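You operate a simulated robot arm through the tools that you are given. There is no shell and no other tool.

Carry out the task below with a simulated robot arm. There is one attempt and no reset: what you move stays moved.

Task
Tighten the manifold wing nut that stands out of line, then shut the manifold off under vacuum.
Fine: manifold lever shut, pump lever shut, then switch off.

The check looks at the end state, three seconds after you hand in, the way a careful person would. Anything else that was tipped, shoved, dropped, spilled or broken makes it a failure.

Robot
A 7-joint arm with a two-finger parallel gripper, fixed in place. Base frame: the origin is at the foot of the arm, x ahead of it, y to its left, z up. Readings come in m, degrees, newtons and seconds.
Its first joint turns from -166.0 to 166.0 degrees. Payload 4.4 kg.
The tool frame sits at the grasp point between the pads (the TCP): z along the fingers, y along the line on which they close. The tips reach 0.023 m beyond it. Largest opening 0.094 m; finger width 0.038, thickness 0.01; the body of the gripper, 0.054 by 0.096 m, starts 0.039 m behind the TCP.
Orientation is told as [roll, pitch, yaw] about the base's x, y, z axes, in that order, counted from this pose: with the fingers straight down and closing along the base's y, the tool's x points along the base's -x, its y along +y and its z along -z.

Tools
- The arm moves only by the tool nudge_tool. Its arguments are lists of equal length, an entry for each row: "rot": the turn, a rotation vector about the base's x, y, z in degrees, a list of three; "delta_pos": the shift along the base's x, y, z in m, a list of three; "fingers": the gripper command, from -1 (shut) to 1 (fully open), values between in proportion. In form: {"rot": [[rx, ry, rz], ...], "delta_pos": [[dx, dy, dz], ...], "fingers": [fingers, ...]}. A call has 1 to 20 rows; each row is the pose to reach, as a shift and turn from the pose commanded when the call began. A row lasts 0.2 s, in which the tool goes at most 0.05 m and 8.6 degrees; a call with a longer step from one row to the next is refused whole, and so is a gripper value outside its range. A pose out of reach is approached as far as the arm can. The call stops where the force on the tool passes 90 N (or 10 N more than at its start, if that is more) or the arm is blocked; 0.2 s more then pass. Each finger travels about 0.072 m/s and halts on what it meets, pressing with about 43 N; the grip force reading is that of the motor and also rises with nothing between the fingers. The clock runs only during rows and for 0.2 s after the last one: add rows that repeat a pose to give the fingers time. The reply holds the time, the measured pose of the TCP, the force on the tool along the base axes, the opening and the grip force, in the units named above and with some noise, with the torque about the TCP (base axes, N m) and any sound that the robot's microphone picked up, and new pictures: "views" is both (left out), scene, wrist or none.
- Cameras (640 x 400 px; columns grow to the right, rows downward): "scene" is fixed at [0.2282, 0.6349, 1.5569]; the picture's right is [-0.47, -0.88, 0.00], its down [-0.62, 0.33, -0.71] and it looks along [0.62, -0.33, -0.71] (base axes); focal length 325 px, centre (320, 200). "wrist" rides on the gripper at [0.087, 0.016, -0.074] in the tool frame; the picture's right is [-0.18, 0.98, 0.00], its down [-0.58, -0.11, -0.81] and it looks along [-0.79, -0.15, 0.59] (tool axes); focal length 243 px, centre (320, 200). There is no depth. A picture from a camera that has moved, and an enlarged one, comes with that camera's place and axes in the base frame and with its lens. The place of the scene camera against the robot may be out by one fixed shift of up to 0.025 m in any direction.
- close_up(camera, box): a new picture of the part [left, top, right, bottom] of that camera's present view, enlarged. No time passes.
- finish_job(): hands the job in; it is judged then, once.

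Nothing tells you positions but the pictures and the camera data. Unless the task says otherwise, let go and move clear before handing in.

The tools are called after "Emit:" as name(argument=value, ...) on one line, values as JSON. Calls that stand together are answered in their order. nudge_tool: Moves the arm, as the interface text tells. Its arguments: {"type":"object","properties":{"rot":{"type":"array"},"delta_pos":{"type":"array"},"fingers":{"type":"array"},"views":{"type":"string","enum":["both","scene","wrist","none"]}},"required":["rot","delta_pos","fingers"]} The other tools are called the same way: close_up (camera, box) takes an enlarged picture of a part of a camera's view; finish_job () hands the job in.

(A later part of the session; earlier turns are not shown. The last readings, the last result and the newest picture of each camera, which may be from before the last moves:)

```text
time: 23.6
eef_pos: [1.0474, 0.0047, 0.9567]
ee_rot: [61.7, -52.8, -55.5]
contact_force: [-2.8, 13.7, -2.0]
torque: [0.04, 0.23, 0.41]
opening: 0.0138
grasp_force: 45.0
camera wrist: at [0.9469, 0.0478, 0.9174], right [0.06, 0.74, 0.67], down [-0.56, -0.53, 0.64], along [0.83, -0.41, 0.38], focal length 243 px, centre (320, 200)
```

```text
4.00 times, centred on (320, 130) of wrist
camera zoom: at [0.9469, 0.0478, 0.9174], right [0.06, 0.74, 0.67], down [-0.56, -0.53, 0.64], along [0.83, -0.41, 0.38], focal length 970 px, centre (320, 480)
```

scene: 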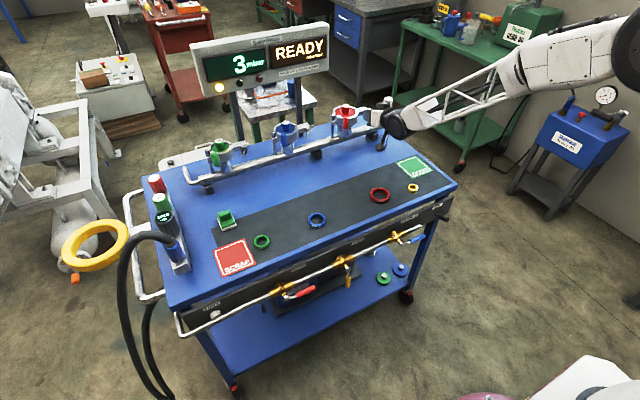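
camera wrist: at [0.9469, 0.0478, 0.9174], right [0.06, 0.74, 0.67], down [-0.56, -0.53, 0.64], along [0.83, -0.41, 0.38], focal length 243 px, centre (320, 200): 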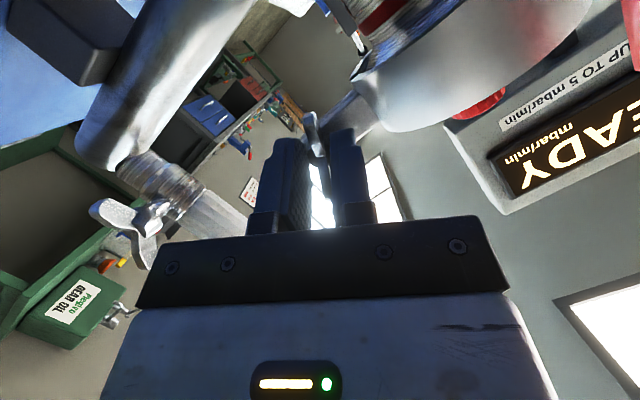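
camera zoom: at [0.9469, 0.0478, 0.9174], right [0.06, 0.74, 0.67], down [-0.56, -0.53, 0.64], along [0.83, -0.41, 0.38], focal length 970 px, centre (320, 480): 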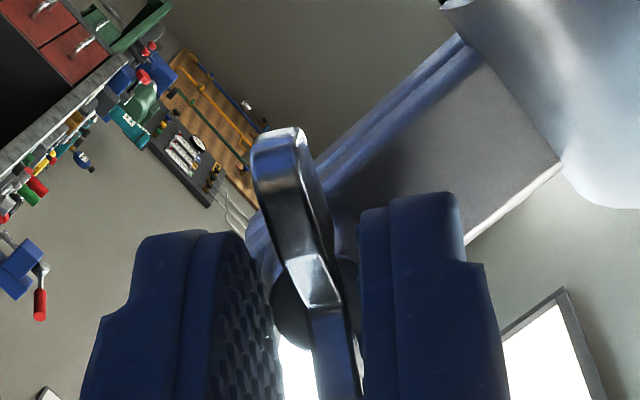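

The tool roll is now about +32°, matching the reference tilt. I'll let go, back straight out and check the nut's alignment against the others.

Emit:
nudge_tool(rot=[[0, 0, 0], [0, 0, 0], [0, 0, 0], [0, 0, 0]], delta_pos=[[0, 0, 0], [0, 0, 0], [0, 0, 0], [0, 0, 0]], fingers=[-0.5, -0.1, -0.1, -0.1], views="none")

Emit:
nudge_tool(rot=[[0, 0, 0], [0, 0, 0], [0, 0, 0], [0, 0, 0], [0, 0, 0]], delta_pos=[[-0.02, 0, 0], [-0.04, 0, 0], [-0.06, 0, 0], [-0.08, 0, 0], [-0.1, 0, 0]], fingers=[-0.1, -0.1, -0.1, -0.1, -0.1], views="both")

Emit:
close_up(camera="wrist", box=[240, 60, 440, 185])

Emit:
close_up(camera="scene", box=[325, 95, 405, 145])

```text
time: 24.6
eef_pos: [1.0457, 0.0037, 0.957]
ee_rot: [61.3, -52.8, -55.4]
contact_force: [-0.2, -0.6, 0.2]
torque: [-0.01, -0.01, 0.0]
opening: 0.0422
grasp_force: 0.1
```

```text
time: 25.8
eef_pos: [0.9442, 0.0046, 0.956]
ee_rot: [61.4, -52.9, -55.6]
contact_force: [0.0, -0.3, -0.7]
torque: [0.0, 0.01, 0.0]
opening: 0.0423
grasp_force: 0.0
camera wrist: at [0.8445, 0.0485, 0.9173], right [0.06, 0.74, 0.67], down [-0.56, -0.53, 0.64], along [0.83, -0.41, 0.38], focal length 243 px, centre (320, 200)
```

scene: 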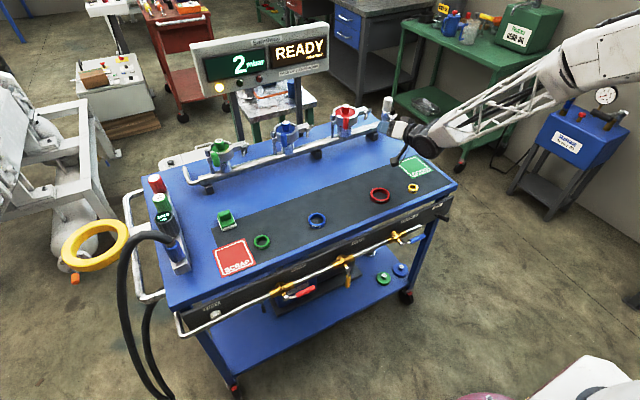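
wrist: 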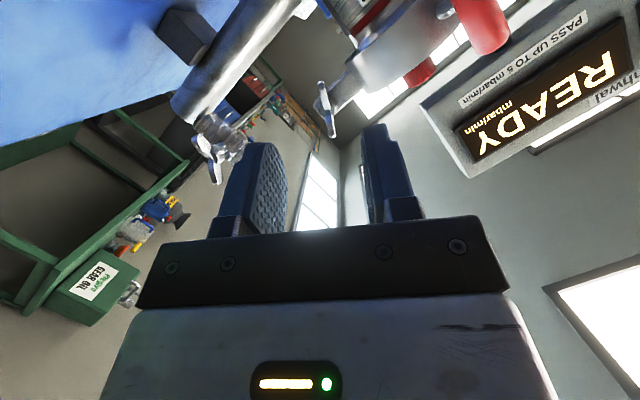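

```text
3.20 times, centred on (340, 122) of wrist
camera zoom: at [0.8445, 0.0485, 0.9173], right [0.06, 0.74, 0.67], down [-0.56, -0.53, 0.64], along [0.83, -0.41, 0.38], focal length 776 px, centre (256, 448)
```

zoom: 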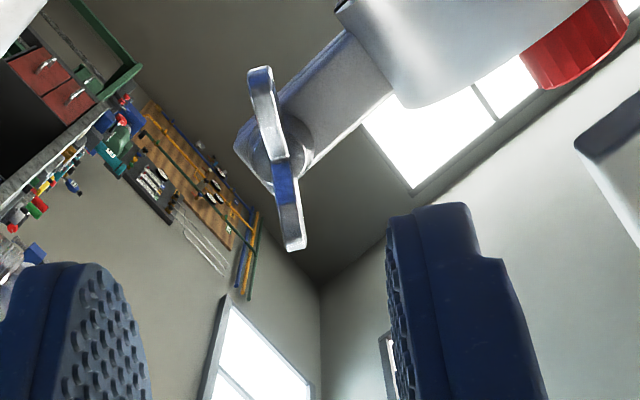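

```text
8.00 times, centred on (365, 120) of scene
camera zoom: at [0.2282, 0.6349, 1.5569], right [-0.47, -0.88, 0.0], down [-0.62, 0.33, -0.71], along [0.62, -0.33, -0.71], focal length 2599 px, centre (-40, 840)
```

zoom: 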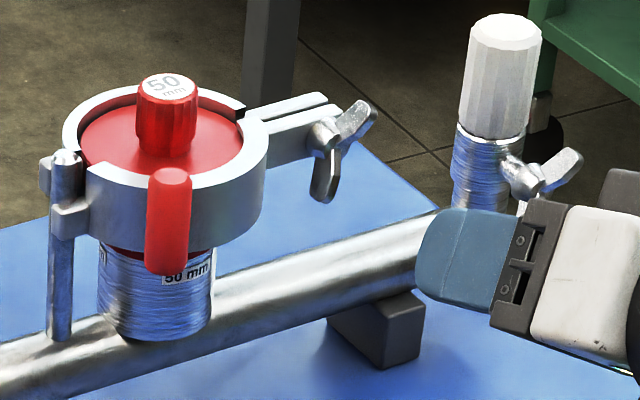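

The red nut now matches its neighbours, and the pressure has dropped to 2 mbar. I'll check properly by viewing the red and then the blue nut from the same relative camera pose.

Emit:
nudge_tool(rot=[[-8, 0, 0], [-16, 0, 0], [-24, 0, 0], [-32.4, 0, 0], [-32.4, 0, 0]], delta_pos=[[-0.02, 0, 0.02], [-0.04, 0, 0.04], [-0.06, 0.001, 0.06], [-0.071, 0.0018, 0.074], [-0.071, 0.0018, 0.074]], fingers=[-0.1, -0.1, -0.1, -0.1, -0.1], views="wrist")

Emit:
close_up(camera="wrist", box=[260, 0, 420, 20])

Emit:
nudge_tool(rot=[[0, 0, 0], [0, 0, 0], [0, 0, 0], [0, 0, 0], [0, 0, 0], [0, 0, 0]], delta_pos=[[0, 0.045, 0], [0, 0.09, 0], [0, 0.135, 0], [0, 0.18, 0], [0, 0.22, 0], [0, 0.233, 0]], fingers=[-0.1, -0.1, -0.1, -0.1, -0.1, -0.1], views="wrist")

Emit:
close_up(camera="wrist", box=[260, 0, 420, 20])

```text
time: 27.0
eef_pos: [0.8739, 0.0067, 1.0295]
ee_rot: [-1.2, -70.0, 1.2]
contact_force: [1.2, -1.2, -0.5]
torque: [-0.03, -0.01, -0.03]
opening: 0.0422
grasp_force: 0.0
camera wrist: at [0.7748, 0.0227, 0.9736], right [0.06, 0.98, 0.17], down [-0.56, -0.1, 0.82], along [0.83, -0.14, 0.54], focal length 243 px, centre (320, 200)
```

wrist: 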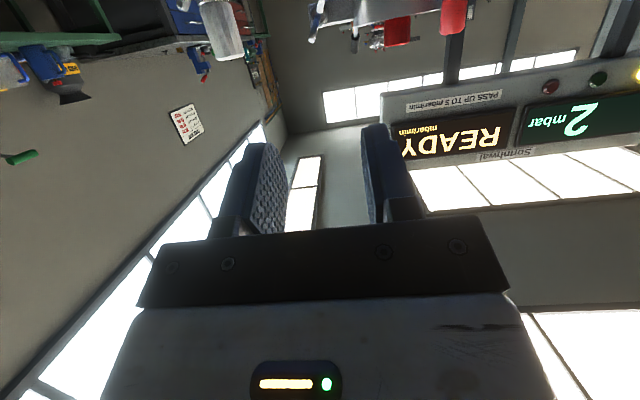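

```text
4.00 times, centred on (340, 10) of wrist
camera zoom: at [0.7748, 0.0227, 0.9736], right [0.06, 0.98, 0.17], down [-0.56, -0.1, 0.82], along [0.83, -0.14, 0.54], focal length 970 px, centre (240, 960)
```

zoom: 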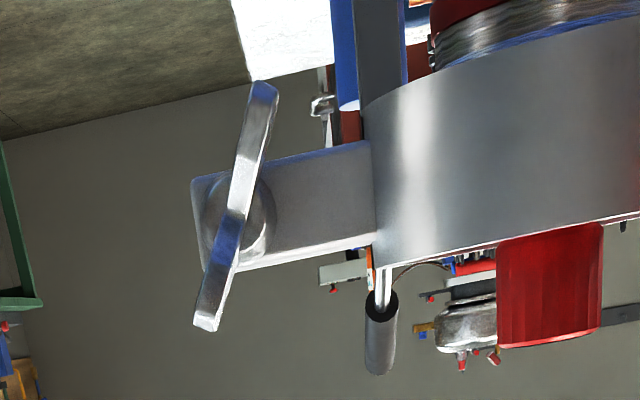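

```text
time: 28.4
eef_pos: [0.8757, 0.2397, 1.0289]
ee_rot: [-1.1, -70.0, 1.2]
contact_force: [0.5, 0.0, -0.4]
torque: [0.03, -0.01, 0.0]
opening: 0.0423
grasp_force: 0.1
camera wrist: at [0.7766, 0.2559, 0.9729], right [0.06, 0.98, 0.17], down [-0.56, -0.11, 0.82], along [0.83, -0.14, 0.54], focal length 243 px, centre (320, 200)
```

wrist: 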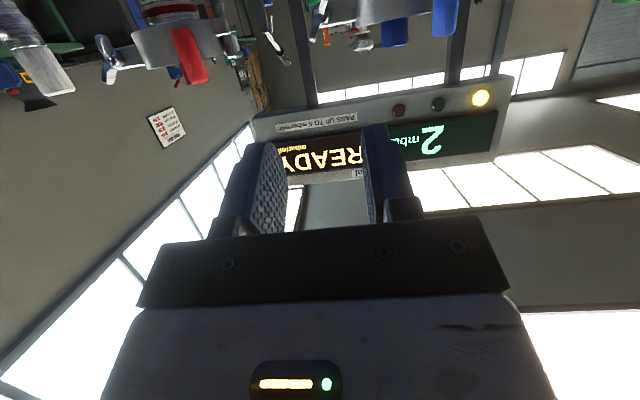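

```text
4.00 times, centred on (340, 10) of wrist
camera zoom: at [0.7766, 0.2559, 0.9729], right [0.06, 0.98, 0.17], down [-0.56, -0.11, 0.82], along [0.83, -0.14, 0.54], focal length 970 px, centre (240, 960)
```

zoom: 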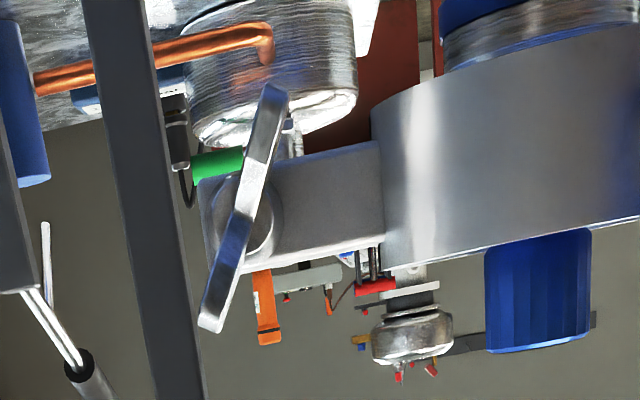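

The red wings (13.9° in the picture) and blue wings (15.2°) agree to about 1°, so the nut is in line. Next I'll back out, bring the tool upright in front of the cart, and inspect the front levers.

Emit:
nudge_tool(rot=[[0, 5, 0], [0, 10, 0], [0, 15, 0], [0, 20, 0], [0, 25, 0], [0, 30, 0], [0, 35, 0], [0, 40, 0], [0, 45, 0], [0, 50, 0]], delta_pos=[[-0.035, -0.01, 0.012], [-0.07, -0.02, 0.024], [-0.105, -0.03, 0.036], [-0.14, -0.04, 0.048], [-0.175, -0.05, 0.06], [-0.21, -0.06, 0.06], [-0.245, -0.07, 0.06], [-0.28, -0.08, 0.06], [-0.315, -0.09, 0.06], [-0.35, -0.1, 0.06]], fingers=[-0.1, -0.1, -0.1, -0.4, -0.7, -1, -1, -1, -1, -1], views="both")

```text
time: 30.6
eef_pos: [0.5514, 0.153, 1.0933]
ee_rot: [-1.7, -22.9, 0.6]
contact_force: [-0.2, -0.2, -0.3]
torque: [-0.03, 0.0, -0.02]
opening: 0.0003
grasp_force: 42.0
out of reach, approached as far as the arm can: row 10
camera wrist: at [0.4424, 0.171, 1.1277], right [0.17, 0.98, 0.05], down [0.22, -0.08, 0.97], along [0.96, -0.16, -0.23], focal length 243 px, centre (320, 200)
```

scene: 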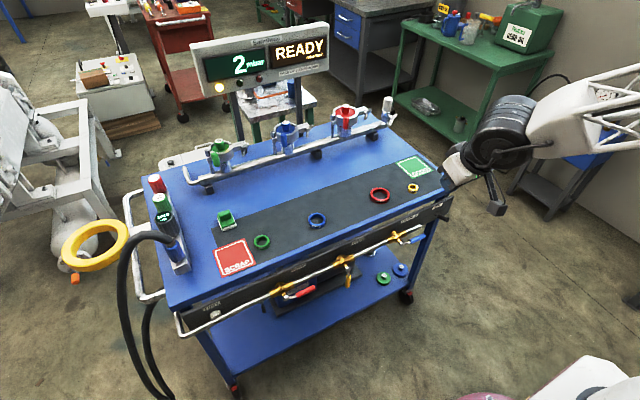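
wrist: 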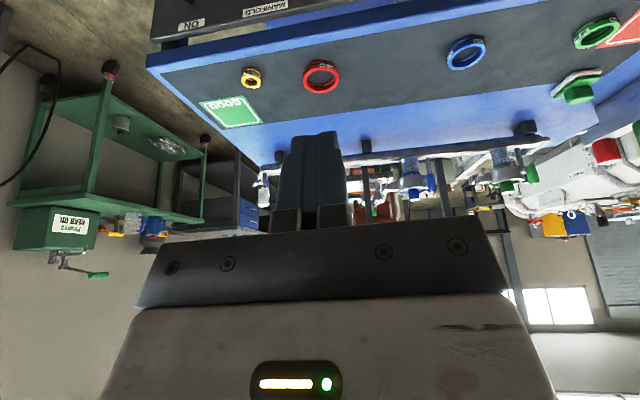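

Emit:
nudge_tool(rot=[[0, 6, 0], [0, 12, 0], [0, 18, 0], [0, 22.9, 0], [0, 22.9, 0]], delta_pos=[[-0.02, -0.01, -0.03], [-0.04, -0.02, -0.06], [-0.06, -0.02, -0.09], [-0.07, -0.02, -0.11], [-0.07, -0.02, -0.11]], fingers=[-1, -1, -1, -1, -1], views="both")

```text
time: 31.8
eef_pos: [0.5588, 0.1619, 0.9974]
ee_rot: [-7.0, -9.5, 0.0]
contact_force: [-0.1, -0.1, 0.3]
torque: [-0.02, -0.01, -0.01]
opening: 0.0001
grasp_force: 41.8
out of reach, approached as far as the arm can: row 1, 2, 3, 4, 5
camera wrist: at [0.462, 0.1872, 1.0541], right [0.2, 0.98, -0.09], down [0.44, -0.01, 0.9], along [0.88, -0.22, -0.43], focal length 243 px, centre (320, 200)
```

scene: 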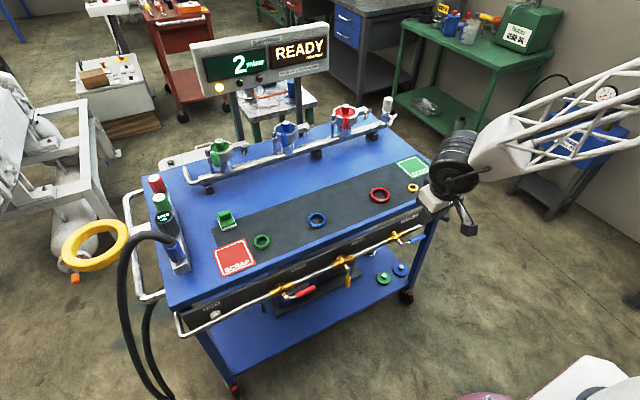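
wrist: 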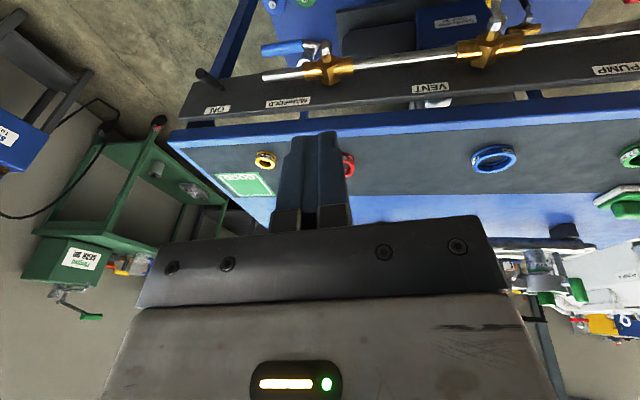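

The arm reports a limit in this posture, so I'll test whether I can level the tool by moving it over toward -y and up, closer to the start posture.

Emit:
nudge_tool(rot=[[0, 0, 0], [2, 2, 0], [4, 4, 0], [6, 7, 0], [7, 9.5, 0], [7, 9.5, 0]], delta_pos=[[0.01, -0.03, 0.03], [0.02, -0.06, 0.06], [0.03, -0.09, 0.09], [0.04, -0.11, 0.1], [0.05, -0.13, 0.12], [0.05, -0.14, 0.12]], fingers=[-1, -1, -1, -1, -1, -1], views="none")

```text
time: 33.2
eef_pos: [0.5573, 0.0721, 1.0105]
ee_rot: [-8.4, -8.4, -0.4]
contact_force: [-0.4, 0.4, -1.2]
torque: [0.02, -0.01, -0.02]
opening: 0.0
grasp_force: 42.6
out of reach, approached as far as the arm can: row 1, 2, 3, 4, 5, 6
```

A joint seems to be sitting at its limit. I'll go back toward the earlier good pose (pitch -45°, x=0.67, z=1.15) to free it.

Emit:
nudge_tool(rot=[[0, -6, 0], [2, -12, 0], [4, -18, 0], [6, -24, 0], [8, -30, 0], [8, -36, 0], [8, -36, 0]], delta_pos=[[0.02, -0.01, 0.02], [0.04, -0.02, 0.04], [0.06, -0.03, 0.07], [0.08, -0.04, 0.1], [0.1, -0.05, 0.12], [0.11, -0.05, 0.135], [0.115, -0.05, 0.135]], fingers=[-1, -1, -1, -1, -1, -1, -1], views="scene")

```text
time: 34.8
eef_pos: [0.6757, 0.0237, 1.1454]
ee_rot: [2.2, -44.2, -5.4]
contact_force: [0.0, 0.1, -0.7]
torque: [-0.02, -0.02, 0.03]
opening: 0.0001
grasp_force: 42.9
out of reach, approached as far as the arm can: row 5
```

scene: 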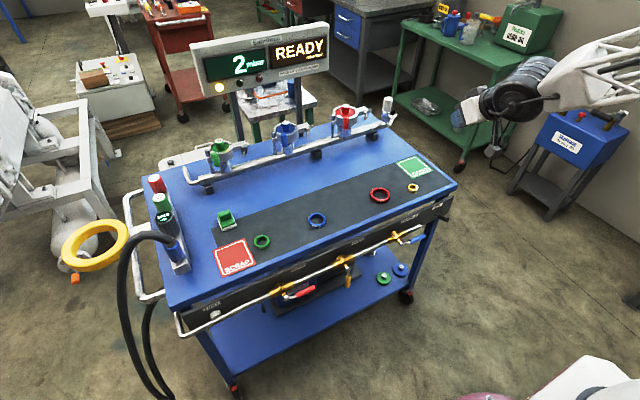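

Emit:
nudge_tool(rot=[[-1, 7, 1], [-2, 14, 2], [-2, 21, 3], [-2, 28, 4], [-2, 35, 5], [-2, 40, 5], [-2, 44, 5]], delta_pos=[[-0.01, 0, 0], [-0.02, 0, 0], [-0.03, 0, 0], [-0.04, 0, 0], [-0.05, 0, 0], [-0.06, 0, 0], [-0.06, 0, 0]], fingers=[-1, -1, -1, -1, -1, -1, -1], views="scene")

```text
time: 36.4
eef_pos: [0.6099, -0.0225, 1.0746]
ee_rot: [-9.8, -19.9, 5.2]
contact_force: [-0.6, -0.1, 0.2]
torque: [-0.01, 0.01, 0.02]
opening: 0.0001
grasp_force: 42.7
out of reach, approached as far as the arm can: row 1, 2, 3, 4, 5, 6, 7
```

scene: 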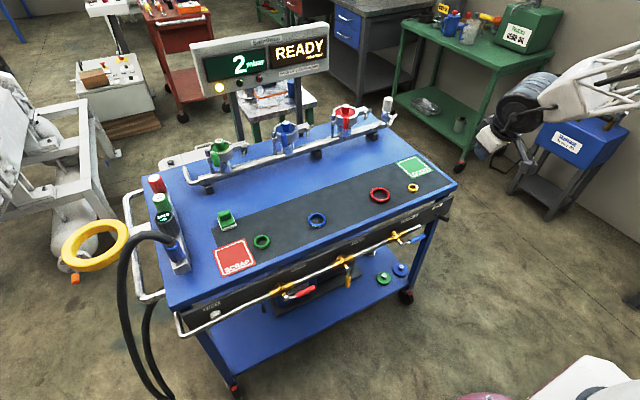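

The wrist refuses to level out in this arm posture. Since I can push the levers with the tool pointing forward, I'll test whether that orientation can be pulled back in front of the cart, still high up.

Emit:
nudge_tool(rot=[[1, -7, -1], [2, -14, -2], [4, -21, -3], [6, -28, -4], [8, -35, -5], [9, -40, -5], [9, -40, -5]], delta_pos=[[0, 0.01, 0], [0, 0.02, 0], [0, 0.03, 0], [-0.01, 0.04, 0], [-0.03, 0.05, 0], [-0.06, 0.05, 0], [-0.08, 0.05, 0]], fingers=[-1, -1, -1, -1, -1, -1, -1], views="scene")

```text
time: 38.0
eef_pos: [0.5327, 0.029, 1.053]
ee_rot: [2.4, -58.0, -8.3]
contact_force: [-1.5, -0.1, 1.4]
torque: [-0.01, 0.08, 0.02]
opening: 0.0
grasp_force: 42.2
```

scene: 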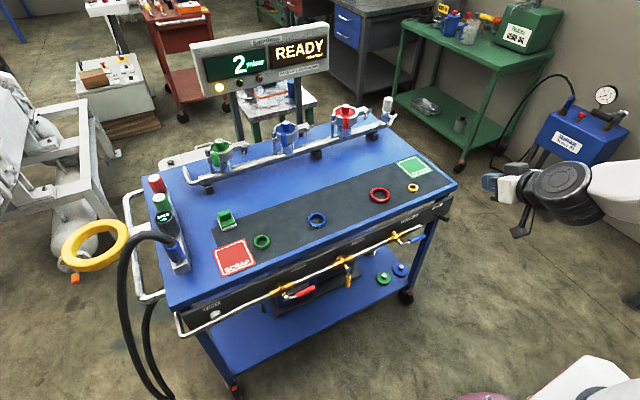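

That orientation is reachable. I'll carry on back and down in front of the cart, staying well short of the pipe.

Emit:
nudge_tool(rot=[[-0.5, -3, 2], [-1, -6, 4], [-2, -9, 6], [-2, -12, 8], [-2, -12, 8], [-2, -12, 8], [-2, -12, 8]], delta_pos=[[-0.02, 0.01, -0.02], [-0.04, 0.02, -0.05], [-0.06, 0.03, -0.08], [-0.07, 0.04, -0.11], [-0.07, 0.05, -0.14], [-0.07, 0.06, -0.17], [-0.07, 0.07, -0.2]], fingers=[-1, -1, -1, -1, -1, -1, -1], views="both")

```text
time: 39.6
eef_pos: [0.4567, 0.0995, 0.8754]
ee_rot: [0.7, -72.2, 1.4]
contact_force: [-0.5, -0.6, -0.1]
torque: [-0.02, 0.0, 0.01]
opening: 0.0
grasp_force: 42.5
camera wrist: at [0.3593, 0.1128, 0.8161], right [0.02, 0.98, 0.18], down [-0.58, -0.13, 0.8], along [0.81, -0.12, 0.57], focal length 243 px, centre (320, 200)
```

scene: 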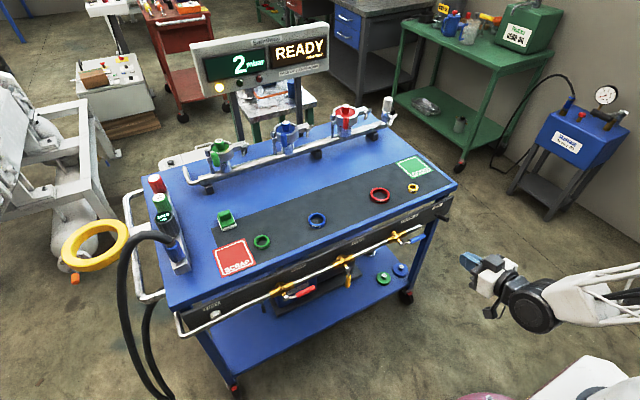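
wrist: 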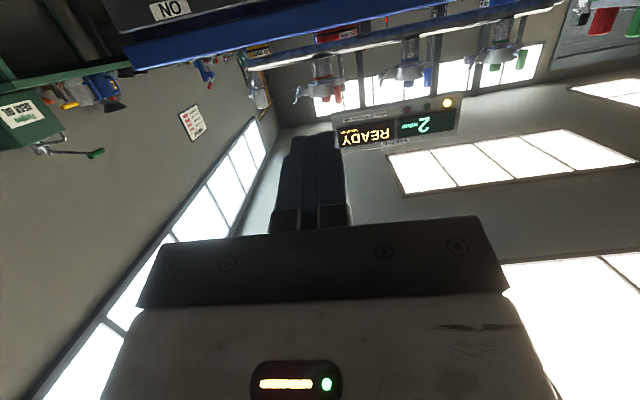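

Now I'll pitch up a little so the camera looks level at the front panel.

Emit:
nudge_tool(rot=[[0, 7, 0], [0, 14, 0], [0, 21, 0], [0, 28, 0], [0, 35, 0], [0, 42, 0]], delta_pos=[[0, 0, 0], [0, 0, 0], [0, 0, 0], [0, 0, 0], [0, 0, 0], [0, 0, 0]], fingers=[-1, -1, -1, -1, -1, -1], views="both")

```text
time: 41.0
eef_pos: [0.4559, 0.0998, 0.8746]
ee_rot: [1.8, -29.9, 0.6]
contact_force: [-0.4, -1.1, -1.8]
torque: [0.03, -0.08, 0.0]
opening: 0.0
grasp_force: 42.4
camera wrist: at [0.3431, 0.113, 0.8957], right [0.13, 0.98, 0.12], down [0.1, -0.13, 0.99], along [0.99, -0.12, -0.12], focal length 243 px, centre (320, 200)
```

scene: 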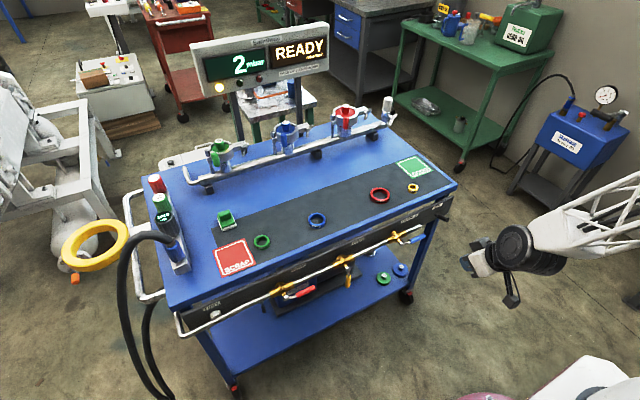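
wrist: 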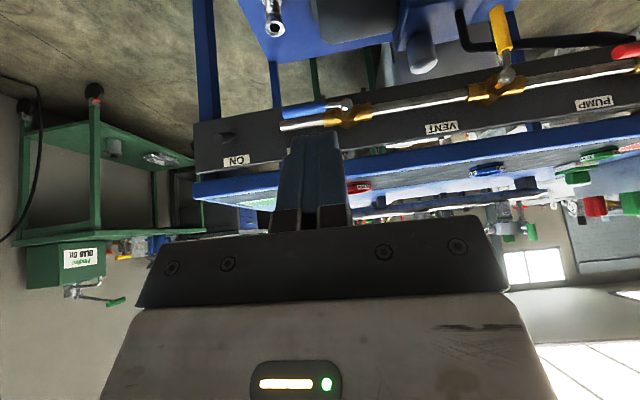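

Good view of the front panel, upside-down. I'll enlarge the manifold lever, vent lever, pump lever and switch.

Emit:
close_up(camera="wrist", box=[190, 70, 390, 190])

Emit:
close_up(camera="wrist", box=[440, 0, 640, 120])

```text
3.20 times, centred on (290, 130) of wrist
camera zoom: at [0.3431, 0.113, 0.8957], right [0.13, 0.98, 0.12], down [0.1, -0.13, 0.99], along [0.99, -0.12, -0.12], focal length 776 px, centre (416, 424)
```

zoom: 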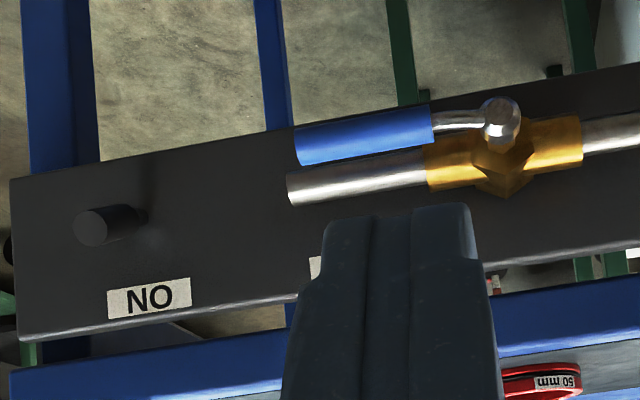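

```text
3.20 times, centred on (540, 60) of wrist
camera zoom: at [0.3431, 0.113, 0.8957], right [0.13, 0.98, 0.12], down [0.1, -0.13, 0.99], along [0.99, -0.12, -0.12], focal length 776 px, centre (-384, 648)
```

zoom: 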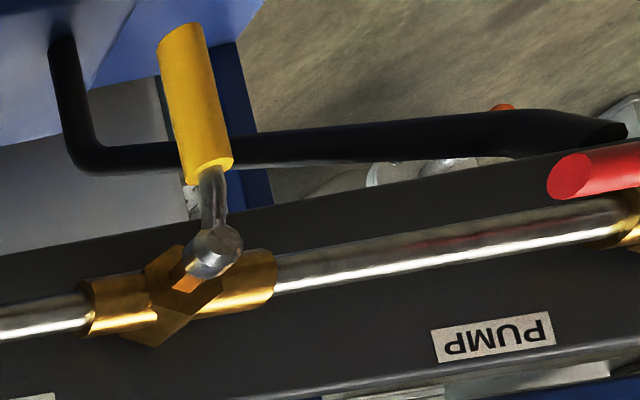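

The manifold hub is at about (0.654, 0.124, 0.738), with the blue handle along -y at x≈0.642, z≈0.739, y from 0.095 to 0.040. The vent lever shows that shut means pointing straight down. The black toggle is tilted up toward "ON". I'll use the closed fingers as a peg and press the blue handle round, starting from above its outer half.

Emit:
nudge_tool(rot=[[-0.5, -7, 0], [-1, -14, 0], [-1.5, -21, 0], [-1.8, -28, 0], [-1.8, -35, 0], [-1.8, -40, 0]], delta_pos=[[0.02, -0.005, -0.01], [0.04, -0.015, -0.02], [0.06, -0.025, -0.03], [0.08, -0.036, -0.04], [0.1, -0.036, -0.05], [0.12, -0.036, -0.055]], fingers=[-1, -1, -1, -1, -1, -1], views="both")

Emit:
close_up(camera="wrist", box=[240, 0, 440, 60])

Emit:
close_up(camera="scene", box=[370, 190, 490, 265])

```text
time: 42.4
eef_pos: [0.5745, 0.0634, 0.8181]
ee_rot: [-4.0, -70.1, 5.2]
contact_force: [0.8, -0.6, -0.3]
torque: [0.02, -0.03, -0.01]
opening: 0.0
grasp_force: 42.6
camera wrist: at [0.4745, 0.076, 0.7614], right [0.04, 0.99, 0.15], down [-0.56, -0.1, 0.82], along [0.83, -0.11, 0.55], focal length 243 px, centre (320, 200)
```

scene: 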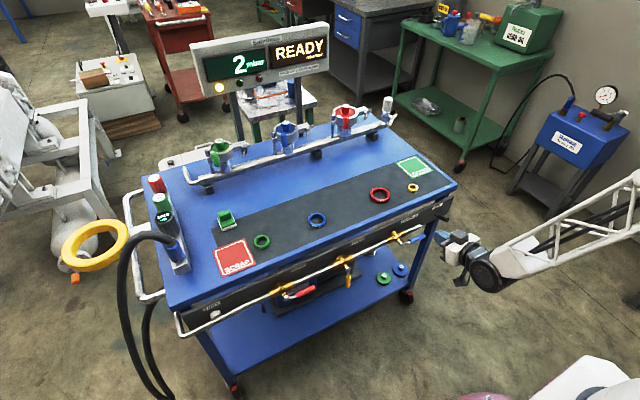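
wrist: 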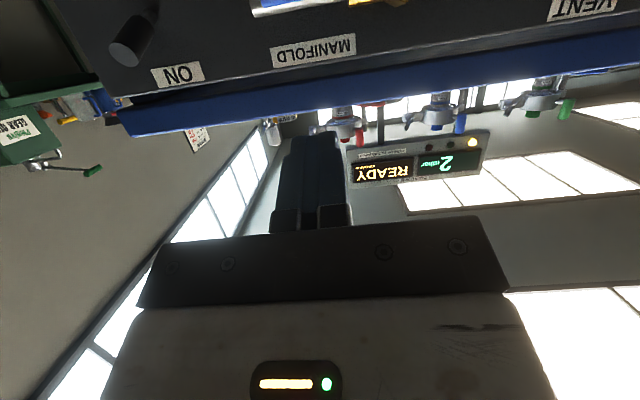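

```text
3.20 times, centred on (340, 30) of wrist
camera zoom: at [0.4745, 0.076, 0.7614], right [0.04, 0.99, 0.15], down [-0.56, -0.1, 0.82], along [0.83, -0.11, 0.55], focal length 776 px, centre (256, 744)
```

zoom: 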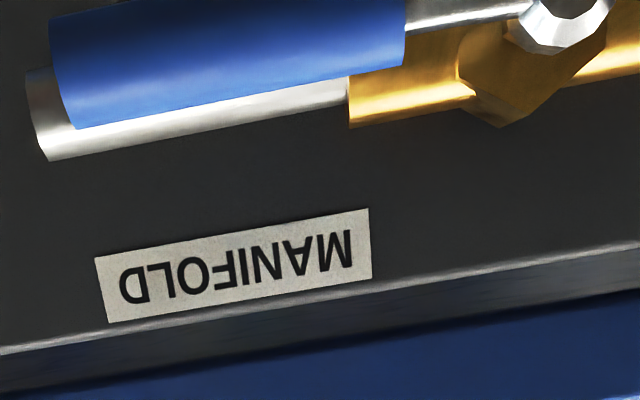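

```text
5.33 times, centred on (430, 228) of scene
camera zoom: at [0.2282, 0.6349, 1.5569], right [-0.47, -0.88, 0.0], down [-0.62, 0.33, -0.71], along [0.62, -0.33, -0.71], focal length 1733 px, centre (-267, 53)
```

zoom: 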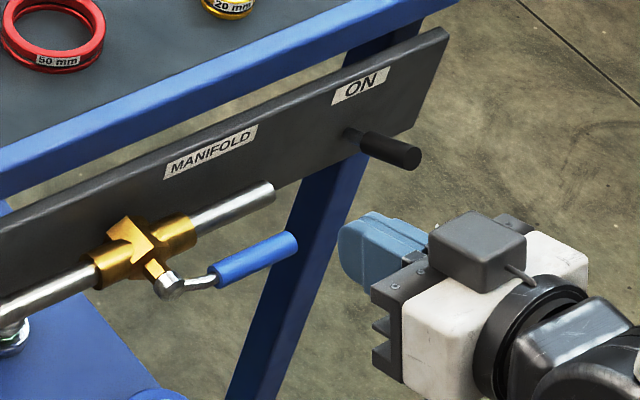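

Positions agree between views. I'll move the closed fingertips to just above the outer half of the blue handle.

Emit:
nudge_tool(rot=[[0, 0, 0], [0, 0, 0], [0, 0, 0], [0, 0, 0]], delta_pos=[[0.02, -0.002, -0.005], [0.04, -0.004, -0.01], [0.0585, -0.0044, -0.015], [0.0585, -0.0044, -0.018]], fingers=[-1, -1, -1, -1], views="both")

Emit:
close_up(camera="scene", box=[370, 190, 490, 265])

Emit:
close_up(camera="wrist", box=[220, 0, 440, 140])

```text
time: 43.4
eef_pos: [0.6357, 0.0599, 0.801]
ee_rot: [-4.1, -69.8, 5.3]
contact_force: [-0.6, -0.3, -0.2]
torque: [0.01, 0.0, 0.02]
opening: 0.0
grasp_force: 42.8
camera wrist: at [0.5351, 0.0716, 0.7448], right [0.04, 0.99, 0.15], down [-0.56, -0.1, 0.82], along [0.83, -0.11, 0.55], focal length 243 px, centre (320, 200)
```

scene: 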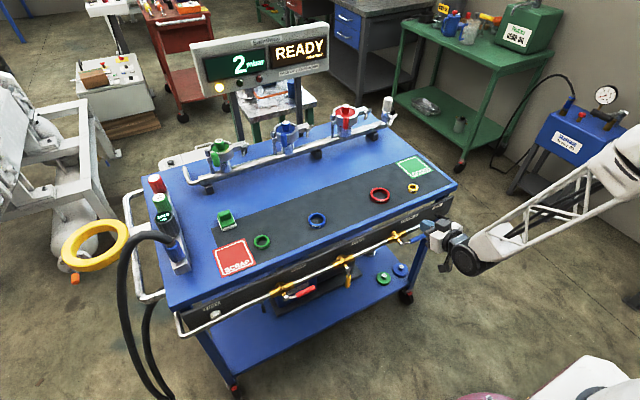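
wrist: 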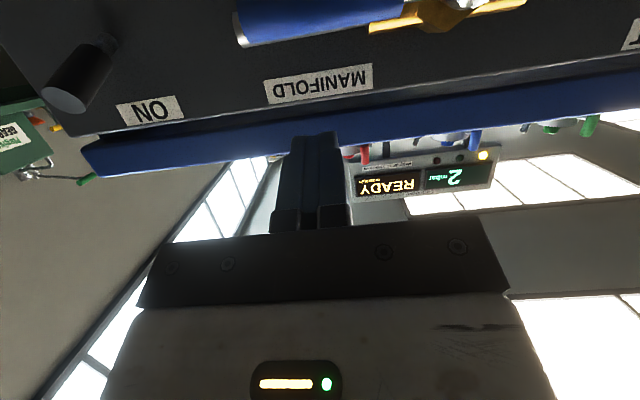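

```text
5.33 times, centred on (430, 228) of scene
camera zoom: at [0.2282, 0.6349, 1.5569], right [-0.47, -0.88, 0.0], down [-0.62, 0.33, -0.71], along [0.62, -0.33, -0.71], focal length 1733 px, centre (-267, 53)
```

zoom: 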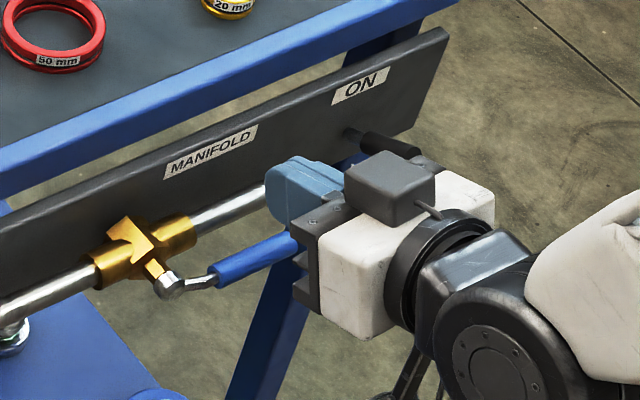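

```text
2.86 times, centred on (330, 70) of wrist
camera zoom: at [0.5351, 0.0716, 0.7448], right [0.04, 0.99, 0.15], down [-0.56, -0.1, 0.82], along [0.83, -0.11, 0.55], focal length 693 px, centre (291, 571)
```

zoom: 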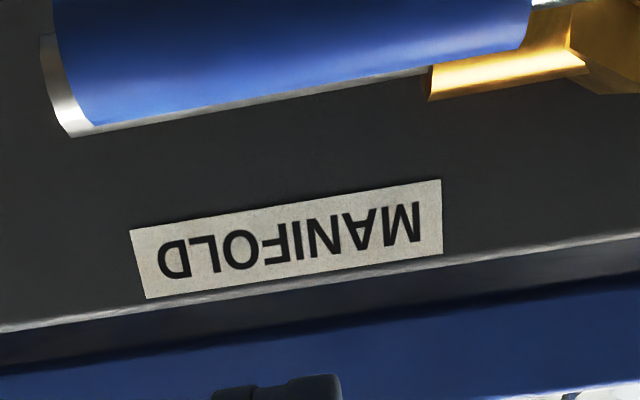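

The fingertips are above the handle. Now I'll press down along the arc to about 45° and check.

Emit:
nudge_tool(rot=[[0, 0, 0], [0, 0, 0], [0, 0, 0], [0, 0, 0], [0, 0, 0], [0, 0, 0], [0, 0, 0]], delta_pos=[[0, 0, -0.015], [0, 0, -0.029], [0, 0, -0.038], [0, 0, -0.045], [0, 0.0015, -0.052], [0, 0.0035, -0.059], [0, 0.0065, -0.066]], fingers=[-1, -1, -1, -1, -1, -1, -1], views="scene")

Emit:
close_up(camera="scene", box=[370, 190, 490, 265])

```text
time: 45.0
eef_pos: [0.6357, 0.0663, 0.7363]
ee_rot: [-4.0, -69.8, 5.3]
contact_force: [-0.7, -0.2, 1.4]
torque: [-0.05, -0.03, 0.02]
opening: 0.0
grasp_force: 42.3
```

scene: 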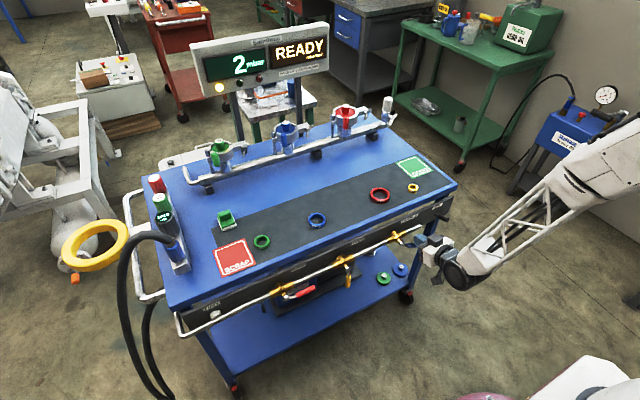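

```text
5.33 times, centred on (430, 228) of scene
camera zoom: at [0.2282, 0.6349, 1.5569], right [-0.47, -0.88, 0.0], down [-0.62, 0.33, -0.71], along [0.62, -0.33, -0.71], focal length 1733 px, centre (-267, 53)
```

zoom: 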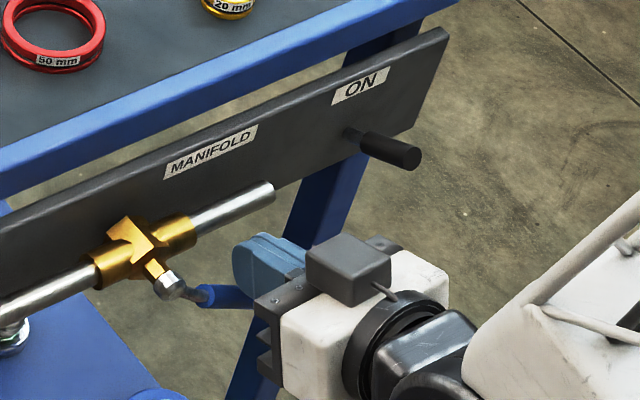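

The handle is moving easily. I'll carry it on round to vertical.

Emit:
nudge_tool(rot=[[0, 0, 0], [0, 0, 0], [0, 0, 0], [0, 0, 0], [0, 0, 0], [0, 0, 0], [0, 0, 0]], delta_pos=[[0, 0.0041, -0.007], [0, 0.009, -0.013], [0, 0.0142, -0.0185], [0, 0.0203, -0.023], [0, 0.0268, -0.027], [0, 0.0335, -0.03], [0, 0.039, -0.032]], fingers=[-1, -1, -1, -1, -1, -1, -1], views="scene")

Emit:
close_up(camera="scene", box=[370, 190, 490, 265])

```text
time: 46.6
eef_pos: [0.6342, 0.1057, 0.7031]
ee_rot: [-4.1, -69.9, 5.3]
contact_force: [0.6, -1.0, 1.2]
torque: [-0.02, -0.02, -0.05]
opening: 0.0
grasp_force: 42.9
```

scene: 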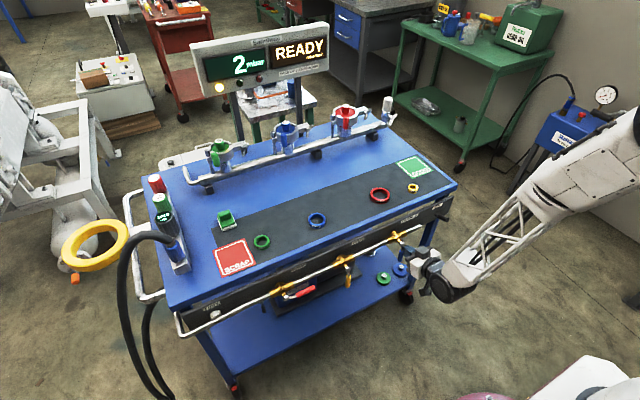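

```text
5.33 times, centred on (430, 228) of scene
camera zoom: at [0.2282, 0.6349, 1.5569], right [-0.47, -0.88, 0.0], down [-0.62, 0.33, -0.71], along [0.62, -0.33, -0.71], focal length 1733 px, centre (-267, 53)
```

zoom: 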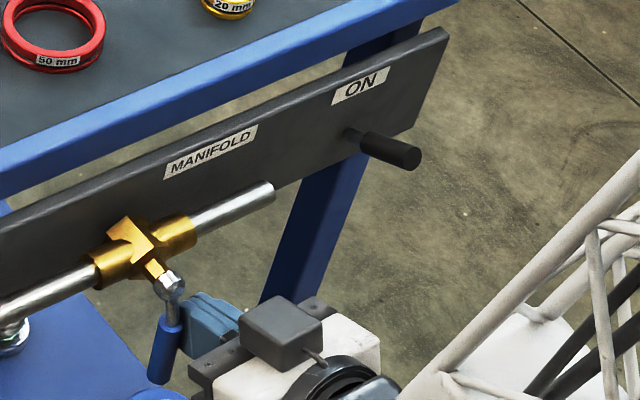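

The handle is close to vertical. I'll compare it with the vent lever and push a little further in small steps, watching for the stop.

Emit:
nudge_tool(rot=[[0, 0, 0], [0, 0, 0], [0, 0, 0]], delta_pos=[[0, 0.002, -0.001], [0, 0.004, -0.001], [0, 0.006, -0.001]], fingers=[-1, -1, -1], views="scene")

Emit:
close_up(camera="scene", box=[370, 220, 430, 257])

Emit:
close_up(camera="scene", box=[320, 250, 380, 287])

```text
time: 47.4
eef_pos: [0.6336, 0.1081, 0.7004]
ee_rot: [-3.9, -69.9, 5.0]
contact_force: [-4.7, -59.6, 9.0]
torque: [0.45, -0.12, -0.82]
opening: 0.0
grasp_force: 42.2
```

scene: 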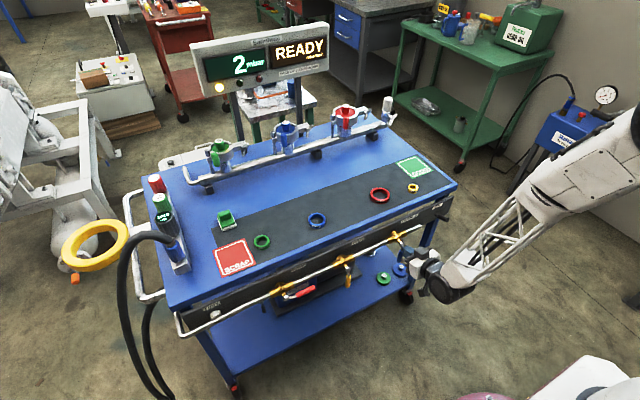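

```text
10.67 times, centred on (400, 238) of scene
camera zoom: at [0.2282, 0.6349, 1.5569], right [-0.47, -0.88, 0.0], down [-0.62, 0.33, -0.71], along [0.62, -0.33, -0.71], focal length 3466 px, centre (-533, -211)
```

zoom: 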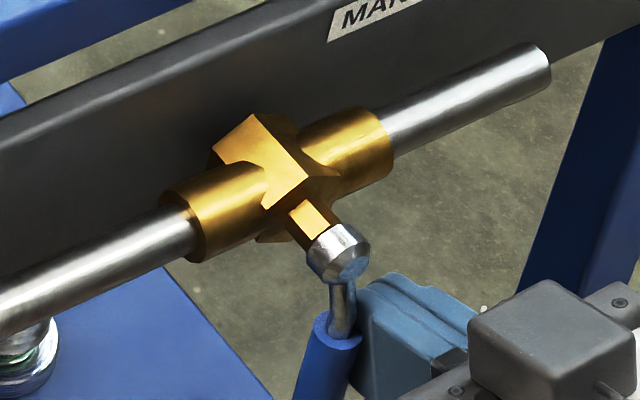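

```text
10.67 times, centred on (350, 268) of scene
camera zoom: at [0.2282, 0.6349, 1.5569], right [-0.47, -0.88, 0.0], down [-0.62, 0.33, -0.71], along [0.62, -0.33, -0.71], focal length 3466 px, centre (0, -531)
```

zoom: 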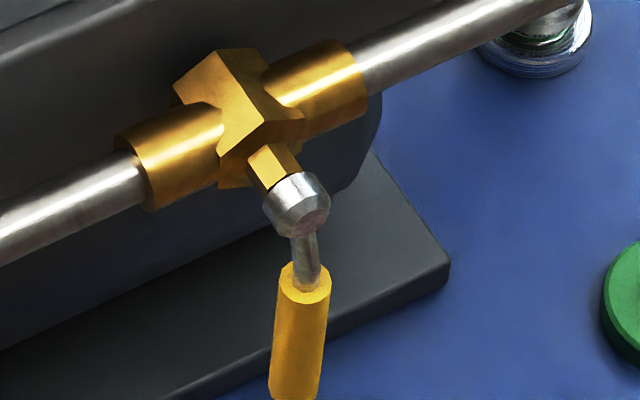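

A firm 60 N stop shows that the manifold lever is fully shut. I'll back off, retreat and check it stays.

Emit:
nudge_tool(rot=[[0, 0, 0], [0, 0, 0], [0, 0, 0], [0, 0, 0], [0, 0, 0], [0, 0, 0]], delta_pos=[[0, -0.012, 0], [0, -0.025, 0], [-0.03, -0.025, 0], [-0.06, -0.025, 0], [-0.09, -0.025, 0.02], [-0.11, -0.025, 0.05]], fingers=[-1, -1, -1, -1, -1, -1], views="both")

Emit:
close_up(camera="scene", box=[370, 190, 490, 265])

Emit:
close_up(camera="scene", box=[180, 10, 340, 110])

```text
time: 48.8
eef_pos: [0.5216, 0.0847, 0.7532]
ee_rot: [-4.1, -69.8, 5.3]
contact_force: [0.3, 0.5, 0.8]
torque: [-0.03, 0.02, -0.03]
opening: 0.0
grasp_force: 42.0
camera wrist: at [0.4221, 0.097, 0.6964], right [0.04, 0.99, 0.15], down [-0.56, -0.1, 0.82], along [0.83, -0.11, 0.55], focal length 243 px, centre (320, 200)
```

scene: 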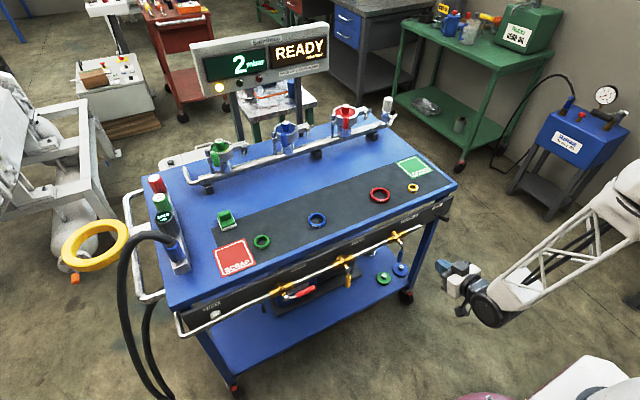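
wrist: 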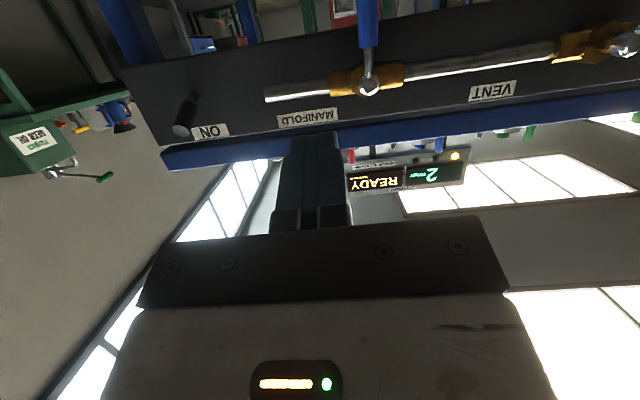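

```text
5.33 times, centred on (430, 228) of scene
camera zoom: at [0.2282, 0.6349, 1.5569], right [-0.47, -0.88, 0.0], down [-0.62, 0.33, -0.71], along [0.62, -0.33, -0.71], focal length 1733 px, centre (-267, 53)
```

zoom: 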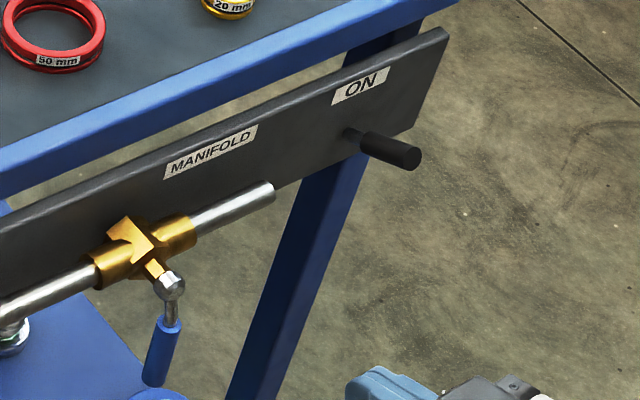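

```text
4.00 times, centred on (260, 60) of scene
camera zoom: at [0.2282, 0.6349, 1.5569], right [-0.47, -0.88, 0.0], down [-0.62, 0.33, -0.71], along [0.62, -0.33, -0.71], focal length 1300 px, centre (560, 760)
```

zoom: 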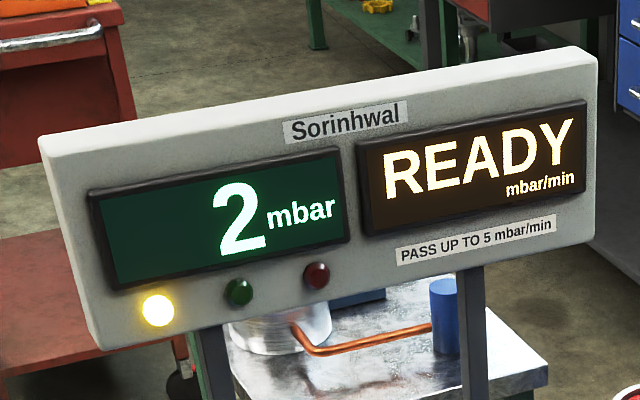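

The manifold lever hangs straight down and the manifold holds 2 mbar. Next is the pump lever: its hub should be near (0.654, 0.513, 0.738) with the red handle along -y. I'll move across well in front of the cart.

Emit:
nudge_tool(rot=[[0, 0, 0], [0, 0, 0], [0, 0, 0], [0, 0, 0], [0, 0, 0], [0, 0, 0], [0, 0, 0], [0, 0, 0], [0, 0, 0], [0, 0, 0]], delta_pos=[[-0.02, 0.03, 0.02], [-0.03, 0.07, 0.04], [-0.03, 0.11, 0.06], [-0.03, 0.15, 0.067], [-0.03, 0.19, 0.067], [-0.03, 0.23, 0.067], [-0.03, 0.27, 0.067], [-0.03, 0.31, 0.067], [-0.03, 0.35, 0.067], [-0.03, 0.363, 0.067]], fingers=[-1, -1, -1, -1, -1, -1, -1, -1, -1, -1], views="both")

Emit:
close_up(camera="wrist", box=[200, 0, 440, 60])

```text
time: 51.0
eef_pos: [0.4961, 0.4502, 0.8169]
ee_rot: [-4.1, -69.8, 5.3]
contact_force: [-0.1, 0.1, -0.1]
torque: [0.02, 0.0, -0.03]
opening: 0.0
grasp_force: 42.0
camera wrist: at [0.3953, 0.4622, 0.7611], right [0.04, 0.99, 0.15], down [-0.56, -0.1, 0.82], along [0.83, -0.11, 0.55], focal length 243 px, centre (320, 200)
```

scene: 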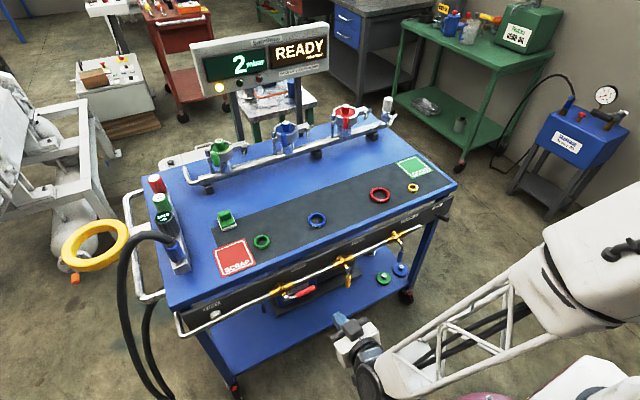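
wrist: 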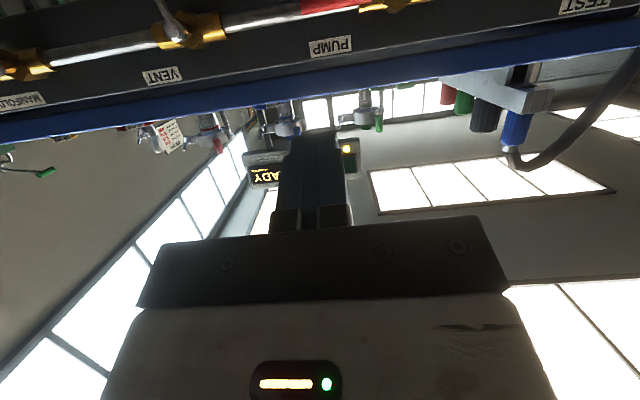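

```text
2.67 times, centred on (320, 30) of wrist
camera zoom: at [0.3953, 0.4622, 0.7611], right [0.04, 0.99, 0.15], down [-0.56, -0.1, 0.82], along [0.83, -0.11, 0.55], focal length 647 px, centre (320, 653)
```

zoom: 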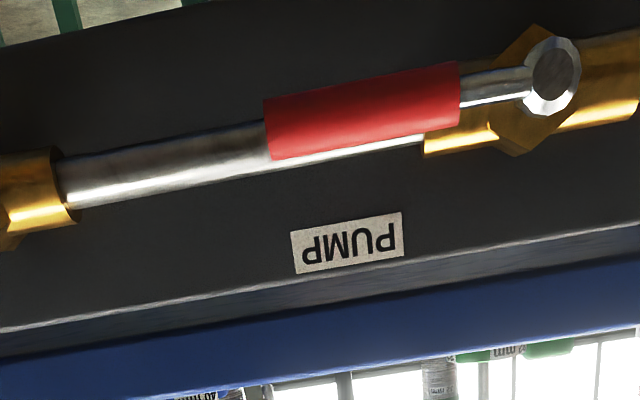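

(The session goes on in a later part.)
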